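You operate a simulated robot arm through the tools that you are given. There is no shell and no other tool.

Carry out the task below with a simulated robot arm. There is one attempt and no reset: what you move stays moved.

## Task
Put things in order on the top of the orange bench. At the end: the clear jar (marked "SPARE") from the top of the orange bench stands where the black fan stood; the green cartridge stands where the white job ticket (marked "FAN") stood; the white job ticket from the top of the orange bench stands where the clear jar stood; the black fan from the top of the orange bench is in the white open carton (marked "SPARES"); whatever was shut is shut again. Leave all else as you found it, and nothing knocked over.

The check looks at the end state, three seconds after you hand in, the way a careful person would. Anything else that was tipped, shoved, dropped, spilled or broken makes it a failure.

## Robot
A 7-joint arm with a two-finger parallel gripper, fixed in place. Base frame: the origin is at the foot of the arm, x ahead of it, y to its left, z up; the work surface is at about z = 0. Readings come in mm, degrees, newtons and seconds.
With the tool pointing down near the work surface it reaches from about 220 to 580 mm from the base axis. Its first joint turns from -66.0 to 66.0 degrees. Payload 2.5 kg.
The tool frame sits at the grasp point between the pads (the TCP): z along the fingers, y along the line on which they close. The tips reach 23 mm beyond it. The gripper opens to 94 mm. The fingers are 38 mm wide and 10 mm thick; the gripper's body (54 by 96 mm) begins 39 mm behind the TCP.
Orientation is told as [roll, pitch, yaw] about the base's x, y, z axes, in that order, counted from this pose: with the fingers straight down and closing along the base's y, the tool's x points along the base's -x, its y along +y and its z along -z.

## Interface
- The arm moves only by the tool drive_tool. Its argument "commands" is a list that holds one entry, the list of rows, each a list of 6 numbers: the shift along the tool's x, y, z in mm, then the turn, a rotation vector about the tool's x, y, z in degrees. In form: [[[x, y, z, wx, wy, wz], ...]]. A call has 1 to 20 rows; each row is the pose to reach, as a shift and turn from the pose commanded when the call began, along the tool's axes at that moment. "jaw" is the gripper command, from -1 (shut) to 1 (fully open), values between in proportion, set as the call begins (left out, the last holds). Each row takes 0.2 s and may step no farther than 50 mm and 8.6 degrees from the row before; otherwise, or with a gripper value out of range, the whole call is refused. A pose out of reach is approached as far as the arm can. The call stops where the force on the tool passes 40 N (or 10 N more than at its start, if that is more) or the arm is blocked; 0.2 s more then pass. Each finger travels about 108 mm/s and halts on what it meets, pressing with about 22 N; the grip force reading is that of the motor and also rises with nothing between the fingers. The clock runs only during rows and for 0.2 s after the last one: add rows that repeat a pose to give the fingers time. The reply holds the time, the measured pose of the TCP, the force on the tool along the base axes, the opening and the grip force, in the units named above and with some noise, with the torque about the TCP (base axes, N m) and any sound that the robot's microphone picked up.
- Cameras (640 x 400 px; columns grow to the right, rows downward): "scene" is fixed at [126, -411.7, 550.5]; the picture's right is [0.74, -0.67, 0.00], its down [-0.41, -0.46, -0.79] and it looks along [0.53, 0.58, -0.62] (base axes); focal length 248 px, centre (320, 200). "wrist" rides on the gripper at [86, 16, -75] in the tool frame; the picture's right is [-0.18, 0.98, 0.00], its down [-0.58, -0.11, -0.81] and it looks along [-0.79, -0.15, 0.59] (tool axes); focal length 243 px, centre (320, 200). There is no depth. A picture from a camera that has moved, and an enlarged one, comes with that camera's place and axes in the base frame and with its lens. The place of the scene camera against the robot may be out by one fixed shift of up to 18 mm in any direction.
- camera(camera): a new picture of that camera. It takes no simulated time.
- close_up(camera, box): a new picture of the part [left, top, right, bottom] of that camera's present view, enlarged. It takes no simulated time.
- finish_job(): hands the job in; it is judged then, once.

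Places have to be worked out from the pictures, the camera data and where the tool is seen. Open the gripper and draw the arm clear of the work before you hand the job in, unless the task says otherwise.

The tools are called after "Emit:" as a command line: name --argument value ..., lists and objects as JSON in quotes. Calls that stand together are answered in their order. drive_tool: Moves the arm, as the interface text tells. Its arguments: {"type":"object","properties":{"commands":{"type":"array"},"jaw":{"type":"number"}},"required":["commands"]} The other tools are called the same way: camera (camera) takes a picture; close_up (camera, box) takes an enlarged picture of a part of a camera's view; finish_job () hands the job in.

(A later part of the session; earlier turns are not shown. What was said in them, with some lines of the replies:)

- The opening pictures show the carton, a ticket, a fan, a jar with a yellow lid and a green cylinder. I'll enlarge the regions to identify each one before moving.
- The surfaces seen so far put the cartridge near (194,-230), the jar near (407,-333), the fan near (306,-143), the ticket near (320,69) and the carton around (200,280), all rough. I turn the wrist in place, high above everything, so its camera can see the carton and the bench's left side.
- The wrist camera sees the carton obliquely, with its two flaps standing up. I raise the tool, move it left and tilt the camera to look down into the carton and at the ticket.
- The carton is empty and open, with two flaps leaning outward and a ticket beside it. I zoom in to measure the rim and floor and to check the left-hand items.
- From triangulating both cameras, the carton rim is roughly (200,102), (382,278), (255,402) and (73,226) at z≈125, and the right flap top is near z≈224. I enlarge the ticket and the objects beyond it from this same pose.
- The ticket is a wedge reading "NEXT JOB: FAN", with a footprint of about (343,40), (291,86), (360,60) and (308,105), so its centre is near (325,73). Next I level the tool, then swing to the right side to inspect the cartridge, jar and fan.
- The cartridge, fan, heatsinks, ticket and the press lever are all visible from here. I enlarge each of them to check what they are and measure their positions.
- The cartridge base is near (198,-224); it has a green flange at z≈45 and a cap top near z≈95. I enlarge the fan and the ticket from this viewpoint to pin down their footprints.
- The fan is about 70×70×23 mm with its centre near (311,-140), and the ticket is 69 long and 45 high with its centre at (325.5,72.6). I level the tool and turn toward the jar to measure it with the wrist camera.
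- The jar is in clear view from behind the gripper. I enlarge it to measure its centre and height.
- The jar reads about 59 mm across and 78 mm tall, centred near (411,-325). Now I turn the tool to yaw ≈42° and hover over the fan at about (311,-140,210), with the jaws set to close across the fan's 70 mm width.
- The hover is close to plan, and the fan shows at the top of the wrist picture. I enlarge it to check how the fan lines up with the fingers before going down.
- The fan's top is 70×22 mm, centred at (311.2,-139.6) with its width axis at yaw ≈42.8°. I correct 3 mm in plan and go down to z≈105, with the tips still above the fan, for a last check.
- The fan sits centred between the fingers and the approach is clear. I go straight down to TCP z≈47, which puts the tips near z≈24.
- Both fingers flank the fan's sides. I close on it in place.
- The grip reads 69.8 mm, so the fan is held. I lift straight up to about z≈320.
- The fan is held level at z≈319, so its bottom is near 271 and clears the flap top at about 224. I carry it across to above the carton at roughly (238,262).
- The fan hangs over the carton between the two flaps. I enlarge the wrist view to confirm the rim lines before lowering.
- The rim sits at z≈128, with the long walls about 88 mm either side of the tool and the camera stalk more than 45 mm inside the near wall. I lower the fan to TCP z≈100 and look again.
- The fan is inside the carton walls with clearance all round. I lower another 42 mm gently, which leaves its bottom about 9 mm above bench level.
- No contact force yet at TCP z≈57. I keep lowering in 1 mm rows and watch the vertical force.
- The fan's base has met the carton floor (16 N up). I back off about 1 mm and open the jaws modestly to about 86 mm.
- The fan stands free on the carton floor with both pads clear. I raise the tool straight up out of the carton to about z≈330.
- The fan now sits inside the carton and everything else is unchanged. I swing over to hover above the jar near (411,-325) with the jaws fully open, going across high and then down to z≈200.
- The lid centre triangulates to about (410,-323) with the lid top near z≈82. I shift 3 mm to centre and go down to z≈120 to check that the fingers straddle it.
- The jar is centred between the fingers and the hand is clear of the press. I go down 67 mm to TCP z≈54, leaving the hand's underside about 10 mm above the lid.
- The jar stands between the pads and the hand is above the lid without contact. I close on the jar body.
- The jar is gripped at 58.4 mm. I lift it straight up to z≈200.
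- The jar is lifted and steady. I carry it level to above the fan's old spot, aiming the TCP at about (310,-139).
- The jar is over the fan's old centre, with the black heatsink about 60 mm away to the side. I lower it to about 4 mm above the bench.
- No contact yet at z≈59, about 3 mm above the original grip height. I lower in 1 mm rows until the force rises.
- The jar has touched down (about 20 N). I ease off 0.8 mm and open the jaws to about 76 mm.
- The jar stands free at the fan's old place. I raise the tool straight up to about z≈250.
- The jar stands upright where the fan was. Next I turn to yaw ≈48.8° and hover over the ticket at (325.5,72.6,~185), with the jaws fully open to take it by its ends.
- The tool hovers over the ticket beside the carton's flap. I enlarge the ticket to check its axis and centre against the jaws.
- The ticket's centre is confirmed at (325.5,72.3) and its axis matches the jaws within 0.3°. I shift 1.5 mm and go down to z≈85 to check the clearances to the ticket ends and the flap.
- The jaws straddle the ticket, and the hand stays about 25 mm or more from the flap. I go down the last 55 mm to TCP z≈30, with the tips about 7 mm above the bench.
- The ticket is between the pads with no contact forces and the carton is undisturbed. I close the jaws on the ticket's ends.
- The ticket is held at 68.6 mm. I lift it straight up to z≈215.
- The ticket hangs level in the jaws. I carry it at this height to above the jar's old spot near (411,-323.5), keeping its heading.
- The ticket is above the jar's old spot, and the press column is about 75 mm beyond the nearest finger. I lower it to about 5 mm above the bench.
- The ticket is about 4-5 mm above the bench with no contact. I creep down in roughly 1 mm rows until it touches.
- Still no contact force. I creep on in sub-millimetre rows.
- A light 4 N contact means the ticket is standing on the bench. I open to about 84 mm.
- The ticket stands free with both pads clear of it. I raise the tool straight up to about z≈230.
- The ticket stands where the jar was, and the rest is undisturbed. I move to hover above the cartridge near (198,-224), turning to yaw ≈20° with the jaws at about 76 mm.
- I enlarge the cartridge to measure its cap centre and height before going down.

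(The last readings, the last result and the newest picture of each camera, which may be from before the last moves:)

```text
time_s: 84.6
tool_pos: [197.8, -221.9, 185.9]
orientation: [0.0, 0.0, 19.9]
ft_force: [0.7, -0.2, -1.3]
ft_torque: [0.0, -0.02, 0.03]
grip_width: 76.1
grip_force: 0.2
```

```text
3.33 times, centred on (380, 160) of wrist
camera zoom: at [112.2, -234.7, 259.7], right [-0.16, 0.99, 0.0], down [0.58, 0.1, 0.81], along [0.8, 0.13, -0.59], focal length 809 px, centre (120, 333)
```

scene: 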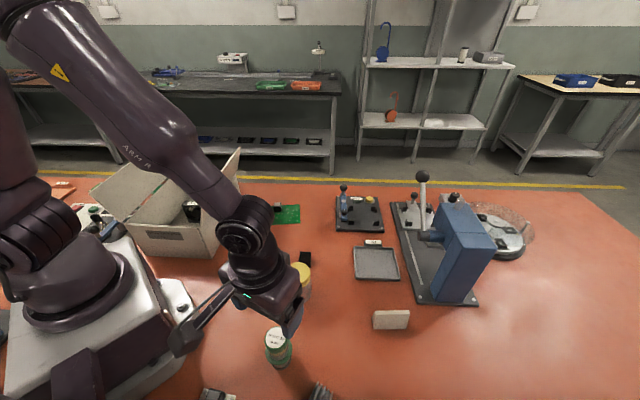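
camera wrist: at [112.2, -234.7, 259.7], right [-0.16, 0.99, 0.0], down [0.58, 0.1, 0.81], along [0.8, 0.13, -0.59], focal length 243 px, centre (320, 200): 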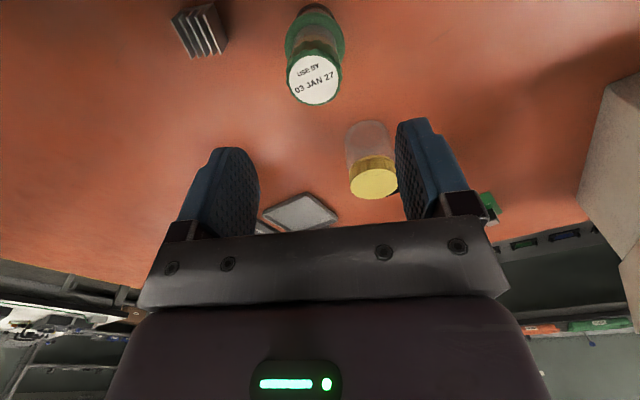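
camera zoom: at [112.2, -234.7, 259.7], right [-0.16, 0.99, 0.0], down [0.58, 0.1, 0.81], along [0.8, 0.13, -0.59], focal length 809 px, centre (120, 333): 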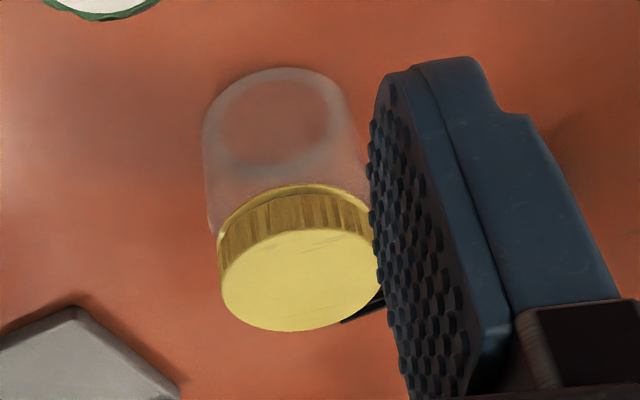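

The cap top is at z≈90, centred near (199.3,-225.5), 37.6 mm across, with the flange well below. I shift 4.4 mm along the closing axis and go down to z≈125 for a check.

Emit:
drive_tool --commands '[[[0, -2, 12, 0, 0, 0], [0, -4.4, 26, 0, 0, 0], [0, -4.4, 42, 0, 0, 0], [0, -4.4, 55, 0, 0, 0], [0, -4.4, 61, 0, 0, 0], [0, -4.4, 61, 0, 0, 0]]]'

Emit:
camera --camera "wrist"

Emit:
close_up --camera "scene" --box '[160, 200, 360, 400]'

```text
time_s: 86.0
tool_pos: [199.1, -227.5, 126.0]
orientation: [0.0, -0.1, 20.0]
ft_force: [0.8, 0.0, -0.1]
ft_torque: [-0.01, 0.02, 0.01]
grip_width: 75.9
grip_force: 0.1
```

```text
taken
camera wrist: at [113.6, -240.0, 199.5], right [-0.16, 0.99, 0.0], down [0.58, 0.1, 0.81], along [0.8, 0.13, -0.59], focal length 243 px, centre (320, 200)
```

wrist: 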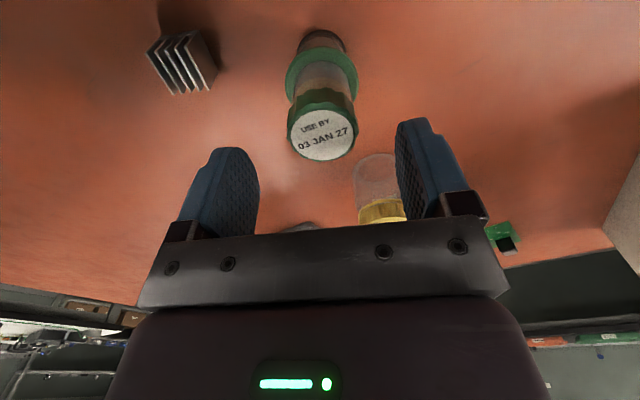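

```text
2.00 times, centred on (260, 300) of scene
camera zoom: at [126.1, -411.7, 550.5], right [0.74, -0.67, 0.0], down [-0.41, -0.46, -0.79], along [0.53, 0.58, -0.62], focal length 495 px, centre (440, 0)
```

zoom: 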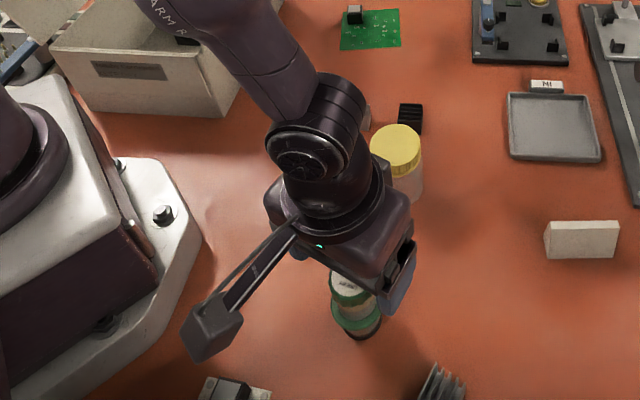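

The cartridge is centred between the fingers. I go down 49 mm to TCP z≈76, with the tips near 53 and above the flange.

Emit:
drive_tool --commands '[[[0, 0, 10, 0, 0, 0], [0, 0, 20, 0, 0, 0], [0, 0, 30, 0, 0, 0], [0, 0, 40, 0, 0, 0], [0, 0, 49, 0, 0, 0], [0, 0, 49, 0, 0, 0]]]'

Emit:
camera --camera "wrist"

Emit:
close_up --camera "scene" --box '[160, 200, 360, 400]'

```text
time_s: 87.4
tool_pos: [197.5, -227.6, 75.7]
orientation: [0.0, 0.1, 20.0]
ft_force: [0.3, 0.4, -0.3]
ft_torque: [-0.01, 0.02, -0.03]
grip_width: 76.1
grip_force: 0.0
```

```text
taken
camera wrist: at [111.9, -241.1, 150.1], right [-0.16, 0.99, 0.0], down [0.58, 0.1, 0.81], along [0.8, 0.13, -0.59], focal length 243 px, centre (320, 200)
```

wrist: 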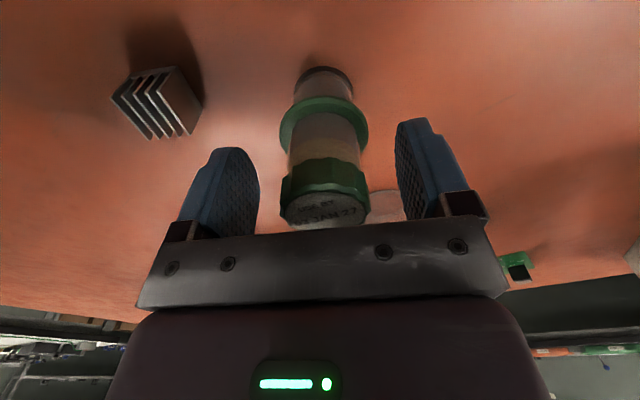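

```text
2.00 times, centred on (260, 300) of scene
camera zoom: at [126.0, -411.7, 550.5], right [0.74, -0.67, 0.0], down [-0.41, -0.46, -0.79], along [0.53, 0.58, -0.62], focal length 495 px, centre (440, 0)
```

zoom: 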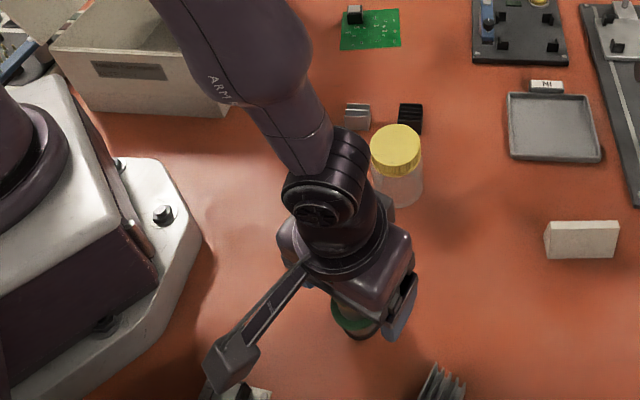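

The cap is between the pads, with the tips above the flange. I close on it.

Emit:
drive_tool --commands '[[[0, 0, 0, 0, 0, 0], [0, 0, 0, 0, 0, 0], [0, 0, 0, 0, 0, 0], [0, 0, 0, 0, 0, 0], [0, 0, 0, 0, 0, 0]]]' --jaw -1

Emit:
camera --camera "wrist"

```text
time_s: 88.6
tool_pos: [197.5, -228.6, 76.4]
orientation: [0.0, 0.1, 19.9]
ft_force: [-1.1, 0.0, -0.3]
ft_torque: [0.02, -0.01, -0.01]
grip_width: 36.7
grip_force: 21.6
```

```text
taken
camera wrist: at [111.8, -241.1, 150.2], right [-0.16, 0.99, 0.0], down [0.58, 0.1, 0.81], along [0.8, 0.13, -0.59], focal length 243 px, centre (320, 200)
```

wrist: 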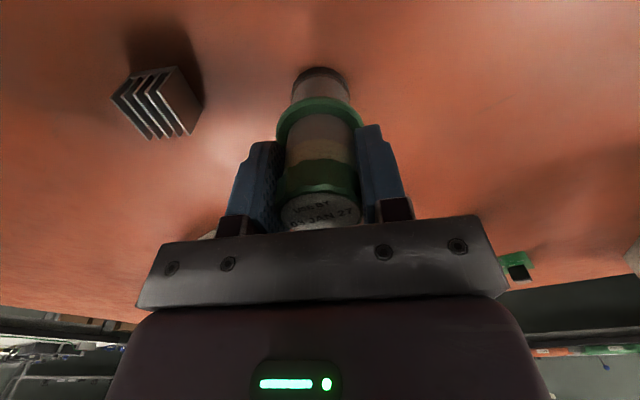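

The cap is gripped at 36.7 mm. I lift the cartridge straight up to z≈230.

Emit:
drive_tool --commands '[[[0, 0, -4, 0, 0, 0], [0, 0, -12, 0, 0, 0], [0, 0, -26, 0, 0, 0], [0, 0, -44, 0, 0, 0], [0, 0, -66, 0, 0, 0], [0, 0, -90, 0, 0, 0], [0, 0, -114, 0, 0, 0], [0, 0, -134, 0, 0, 0], [0, 0, -148, 0, 0, 0], [0, 0, -154, 0, 0, 0], [0, 0, -154, 0, 0, 0]]]'

Emit:
camera --camera "wrist"

Emit:
camera --camera "scene"

```text
time_s: 91.0
tool_pos: [198.9, -227.5, 230.9]
orientation: [-0.1, 0.0, 20.0]
ft_force: [-0.3, -0.9, -2.4]
ft_torque: [-0.02, 0.0, 0.02]
grip_width: 36.7
grip_force: 22.0
```

```text
taken
camera wrist: at [112.2, -240.5, 305.7], right [-0.16, 0.99, 0.0], down [0.58, 0.1, 0.81], along [0.8, 0.13, -0.59], focal length 243 px, centre (320, 200)
```

wrist: 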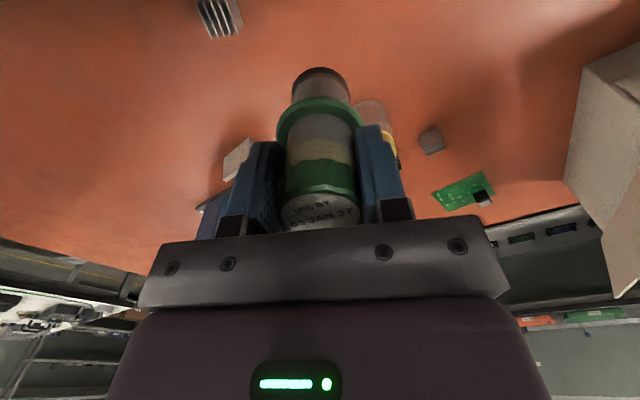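

```text
taken
```

scene: 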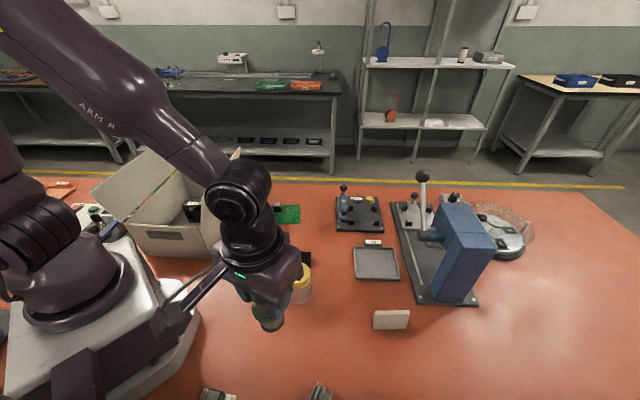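

The cartridge hangs upright in the grip. I carry it to above the ticket's old spot, aiming the TCP at (324.4,71), and turn to yaw ≈48.8° so the camera stalk stays away from the flap.

Emit:
drive_tool --commands '[[[-6, 7, 0, 0, 0, -1], [-20, 22, 0, 0, 0, -3], [-40, 43, 0, 0, 0, -6], [-60, 65, 0, 0, 0, -9], [-80, 87, 0, 0, 0, -12], [-100, 108, 0, 0, 0, -15], [-120, 130, 0, 0, 0, -18], [-140, 151, 0, 0, 0, -21], [-160, 173, 0, 0, 0, -24], [-180, 194, 0, 0, 0, -26.5], [-198, 213, 0, 0, 0, -28.8], [-212, 228, 0, 0, 0, -28.8], [-220.4, 236.9, 0, 0, 0, -28.8], [-220.4, 236.9, 0, 0, 0, -28.8], [-220.4, 236.9, 0, 0, 0, -28.8]]]'

Emit:
camera --camera "wrist"

Emit:
camera --camera "scene"

```text
time_s: 94.2
tool_pos: [326.4, 69.9, 231.2]
orientation: [0.0, 0.1, 48.8]
ft_force: [0.0, -0.7, -2.1]
ft_torque: [0.0, -0.01, 0.03]
grip_width: 36.5
grip_force: 22.0
```

```text
taken
camera wrist: at [257.9, 17.7, 304.0], right [-0.62, 0.79, 0.0], down [0.47, 0.37, 0.81], along [0.63, 0.5, -0.59], focal length 243 px, centre (320, 200)
```

wrist: 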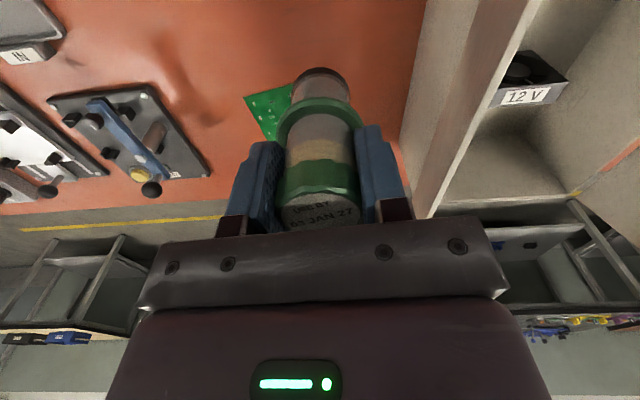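

```text
taken
```

scene: 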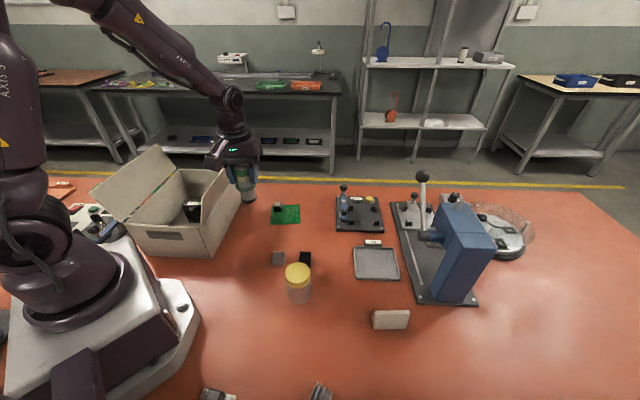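

The cartridge is within 2 mm of the ticket's old centre and clear of the flap. I trim 1.5 mm and lower it to about 5 mm above the bench.

Emit:
drive_tool --commands '[[[1, 1, 12, 0, 0, 0], [1, 1, 28, 0, 0, 0], [1, 1, 46, 0, 0, 0], [1, 1, 64, 0, 0, 0], [1, 1, 82, 0, 0, 0], [1, 1, 100, 0, 0, 0], [1, 1, 118, 0, 0, 0], [1, 1, 133, 0, 0, 0], [1, 1, 143, 0, 0, 0], [1, 1, 149, 0, 0, 0], [1, 1, 149, 0, 0, 0]]]'

Emit:
camera --camera "wrist"

Emit:
close_up --camera "scene" --box '[160, 120, 340, 300]'

```text
time_s: 96.6
tool_pos: [325.3, 71.1, 81.8]
orientation: [0.0, 0.0, 48.8]
ft_force: [-1.1, -0.7, -3.0]
ft_torque: [0.0, 0.03, 0.03]
grip_width: 36.6
grip_force: 22.1
```

```text
taken
camera wrist: at [256.6, 18.8, 155.9], right [-0.62, 0.79, 0.0], down [0.46, 0.37, 0.81], along [0.63, 0.5, -0.59], focal length 243 px, centre (320, 200)
```

wrist: 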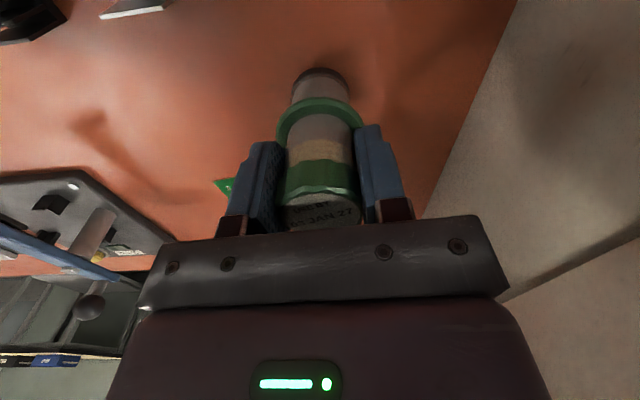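

```text
2.22 times, centred on (250, 210) of scene
camera zoom: at [126.1, -411.7, 550.5], right [0.74, -0.67, 0.0], down [-0.41, -0.46, -0.79], along [0.53, 0.58, -0.62], focal length 550 px, centre (476, 178)
```

zoom: 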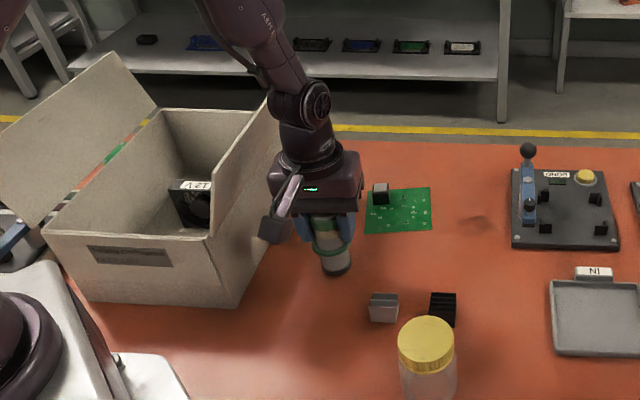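

The cartridge's base is a few millimetres above the bench. I creep down until it touches.

Emit:
drive_tool --commands '[[[0, 0, 1, 0, 0, 0], [0, 0, 2, 0, 0, 0], [0, 0, 3, 0, 0, 0], [0, 0, 3.6, 0, 0, 0], [0, 0, 3.6, 0, 0, 0]]]'

Emit:
drive_tool --commands '[[[0, 0, 0.6, 0, 0, 0], [0, 0, 1, 0, 0, 0], [0, 0, 1, 0, 0, 0]]]'

```text
time_s: 97.8
tool_pos: [323.6, 70.2, 77.9]
orientation: [-0.1, 0.1, 48.7]
ft_force: [-0.1, -0.6, -2.7]
ft_torque: [0.02, -0.01, -0.02]
grip_width: 36.5
grip_force: 22.0
```

```text
time_s: 98.6
tool_pos: [325.6, 70.3, 77.0]
orientation: [-0.1, 0.0, 48.7]
ft_force: [-0.6, -0.5, -1.1]
ft_torque: [0.04, 0.02, 0.03]
grip_width: 36.7
grip_force: 22.1
```

Not clearly touching yet, since the force still shows most of the hanging weight. I continue in small rows.

Emit:
drive_tool --commands '[[[0, 0, 0.4, 0, 0, 0], [0, 0, 0.8, 0, 0, 0], [0, 0, 0.8, 0, 0, 0]]]'

```text
time_s: 99.4
tool_pos: [324.3, 70.3, 75.8]
orientation: [0.0, 0.0, 48.8]
ft_force: [0.8, 0.0, -1.4]
ft_torque: [-0.01, 0.04, 0.01]
grip_width: 36.5
grip_force: 22.5
```

Emit:
drive_tool --commands '[[[0, 0, 0.4, 0, 0, 0], [0, 0, 0.7, 0, 0, 0], [0, 0, 0.7, 0, 0, 0]]]'

```text
time_s: 100.2
tool_pos: [324.0, 69.8, 75.2]
orientation: [0.1, 0.0, 48.8]
ft_force: [-5.0, -0.8, 20.5]
ft_torque: [0.01, 0.22, 0.03]
grip_width: 36.6
grip_force: 21.9
```

The cartridge has touched down (20 N up). I ease off 0.5 mm and open to about 62 mm.

Emit:
drive_tool --commands '[[[0, 0, -0.5, 0, 0, 0], [0, 0, -0.5, 0, 0, 0]]]'

Emit:
drive_tool --commands '[[[0, 0, 0, 0, 0, 0], [0, 0, 0, 0, 0, 0], [0, 0, 0, 0, 0, 0], [0, 0, 0, 0, 0, 0]]]' --jaw 0.32

Emit:
camera --camera "wrist"

```text
time_s: 100.8
tool_pos: [324.9, 70.1, 75.4]
orientation: [0.0, -0.2, 48.8]
ft_force: [1.6, 2.0, 0.9]
ft_torque: [0.11, -0.1, 0.0]
grip_width: 36.4
grip_force: 22.4
```

```text
time_s: 101.8
tool_pos: [325.6, 71.2, 75.4]
orientation: [-0.1, 0.0, 48.8]
ft_force: [-0.4, 0.1, -0.3]
ft_torque: [0.03, 0.01, -0.01]
grip_width: 61.9
grip_force: 0.0
```

```text
taken
camera wrist: at [255.9, 17.2, 150.0], right [-0.62, 0.79, 0.0], down [0.46, 0.37, 0.81], along [0.63, 0.5, -0.59], focal length 243 px, centre (320, 200)
```

wrist: 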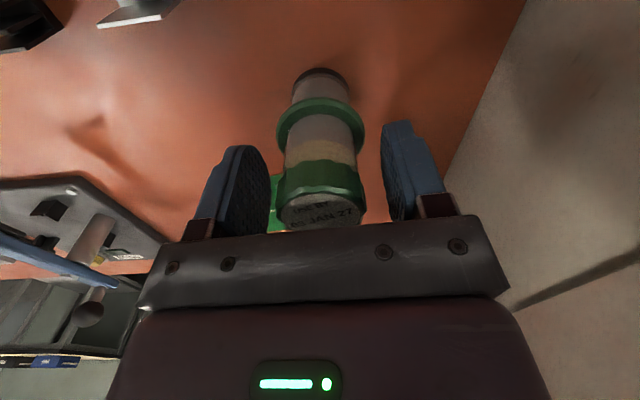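

The cartridge stands free and upright between the open pads. I raise the tool straight up to about z≈300.

Emit:
drive_tool --commands '[[[0, 0, -5, 0, 0, 0], [0, 0, -15, 0, 0, 0], [0, 0, -30, 0, 0, 0], [0, 0, -50, 0, 0, 0], [0, 0, -75, 0, 0, 0], [0, 0, -100, 0, 0, 0], [0, 0, -130, 0, 0, 0], [0, 0, -160, 0, 0, 0], [0, 0, -190, 0, 0, 0], [0, 0, -215, 0, 0, 0], [0, 0, -225, 0, 0, 0], [0, 0, -225, 0, 0, 0]]]'

Emit:
camera --camera "wrist"

Emit:
camera --camera "scene"

```text
time_s: 104.4
tool_pos: [324.7, 71.6, 302.1]
orientation: [0.1, 0.1, 48.9]
ft_force: [0.0, -0.2, -0.2]
ft_torque: [-0.01, 0.0, 0.01]
grip_width: 62.0
grip_force: 0.0
```

```text
taken
camera wrist: at [255.8, 18.3, 375.9], right [-0.62, 0.79, 0.0], down [0.47, 0.37, 0.81], along [0.63, 0.5, -0.59], focal length 243 px, centre (320, 200)
```

wrist: 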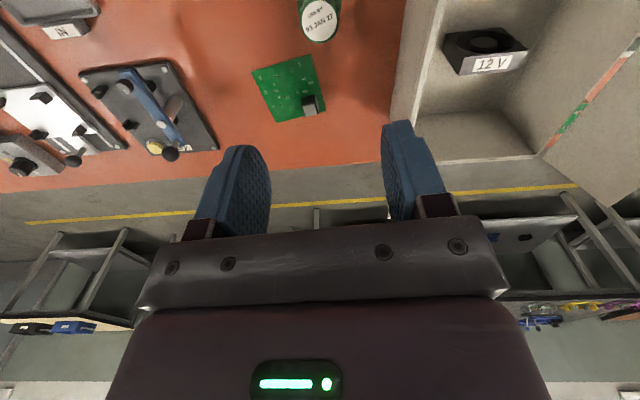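

```text
taken
```

scene: 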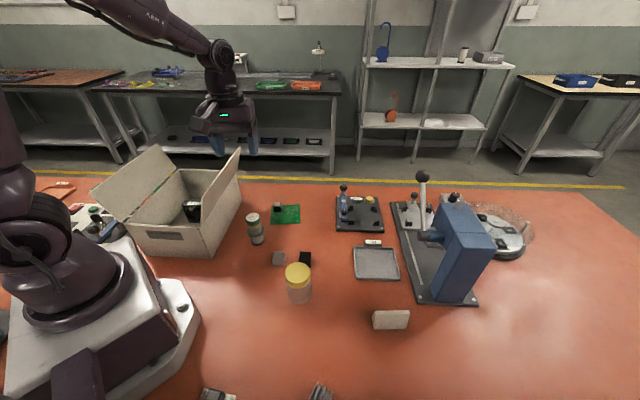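

All four items look placed. I draw the arm back to its starting pose, high and clear, with the jaws open, and then inspect the layout.

Emit:
drive_tool --commands '[[[7, -7, -12, 0, 0, 7], [14, -14, -23, 0, 0, 14], [22, -22, -35, 0, 0, 21], [29, -29, -46, 0, 0, 28], [36, -36, -58, 0, 0, 35], [43, -44, -70, 0, 0, 42], [50.5, -50.9, -81, 0, 0, 48.8], [50.5, -50.9, -81, 0, 0, 48.8]]]' --jaw 1

Emit:
close_up --camera "scene" --box '[220, 200, 420, 340]'

Emit:
close_up --camera "scene" --box '[60, 130, 260, 270]'

Emit:
camera --camera "scene"

Emit:
camera --camera "wrist"

```text
time_s: 106.2
tool_pos: [329.5, -0.2, 382.8]
orientation: [0.0, -0.1, -0.1]
ft_force: [0.8, 0.2, 0.6]
ft_torque: [0.04, -0.03, -0.03]
grip_width: 94.1
grip_force: 0.1
```

```text
2.86 times, centred on (320, 270) of scene
camera zoom: at [126.0, -411.7, 550.5], right [0.74, -0.67, 0.0], down [-0.41, -0.46, -0.79], along [0.53, 0.58, -0.62], focal length 708 px, centre (320, 0)
```

zoom: 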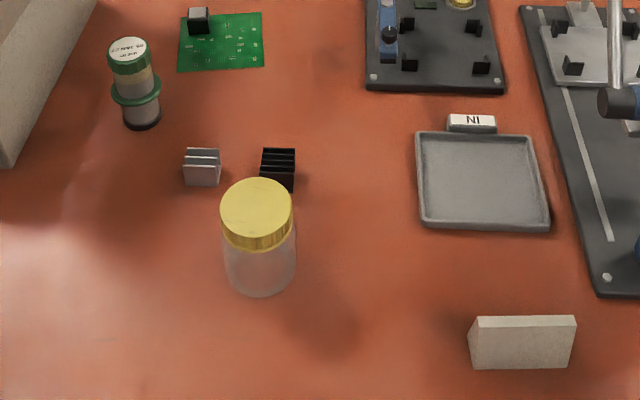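

```text
2.86 times, centred on (160, 200) of scene
camera zoom: at [126.0, -411.7, 550.5], right [0.74, -0.67, 0.0], down [-0.41, -0.46, -0.79], along [0.53, 0.58, -0.62], focal length 708 px, centre (777, 200)
```

zoom: 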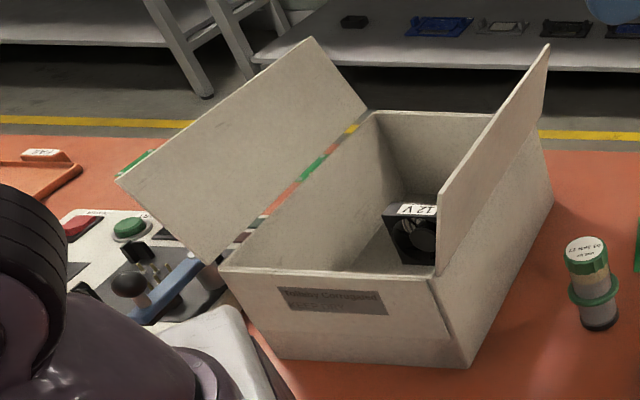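

```text
taken
```

scene: 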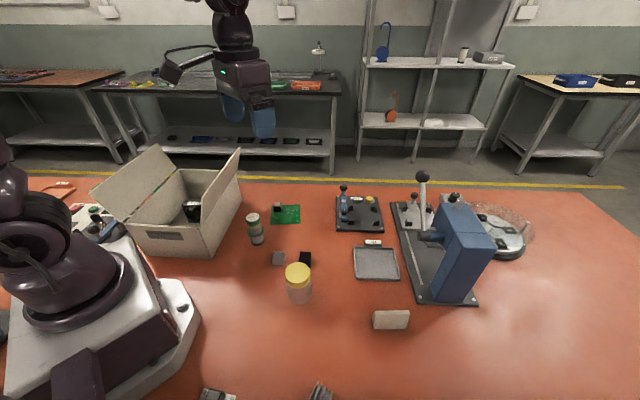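

```text
taken
camera wrist: at [243.8, 18.2, 456.7], right [0.19, 0.98, 0.0], down [0.58, -0.11, 0.81], along [0.79, -0.15, -0.59], focal length 243 px, centre (320, 200)
```

wrist: 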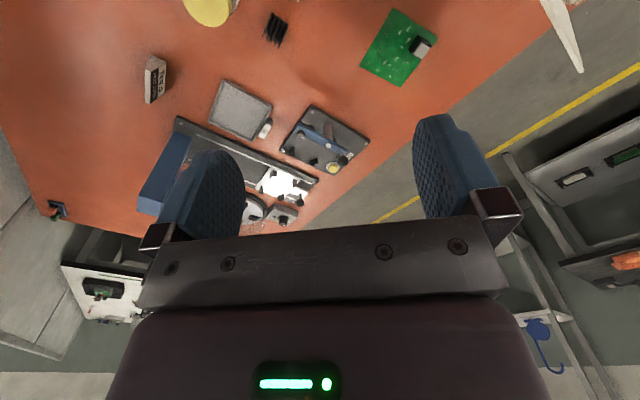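

The final pictures agree:
- The fan is in the carton.
- The jar stands at about (311,-140), where the fan was.
- The ticket stands at about (411,-324), where the jar was.
- The cartridge stands at about (326,72), where the ticket was.

The carton, heatsinks and fixtures have not moved and nothing was opened. The gripper is open and the arm is back at its start pose, so I hand in.

Emit:
finish_job

```text
The job is handed in.
```

I've handed the job in. In the last pictures, all four items are where you asked, upright, with nothing knocked over:

| Item | Now stands | Position (x, y in mm, about) |
|---|---|---|
| Black fan | On the floor of the white open carton | (237, 263) |
| Clear jar "SPARE" | Where the fan stood | (311, -140) |
| White job ticket "FAN" | Where the jar stood | (411, -324) |
| Green cartridge | Where the ticket stood | (326, 72) |

I measured the old spots from the pictures, so I expect each swapped item to be within about 5 mm of its target. The ticket kept its original heading.

I opened nothing, so there was nothing to shut again. The carton, its flaps and the other items on the bench look the same as at the start. The arm is back at its starting pose with the gripper open.
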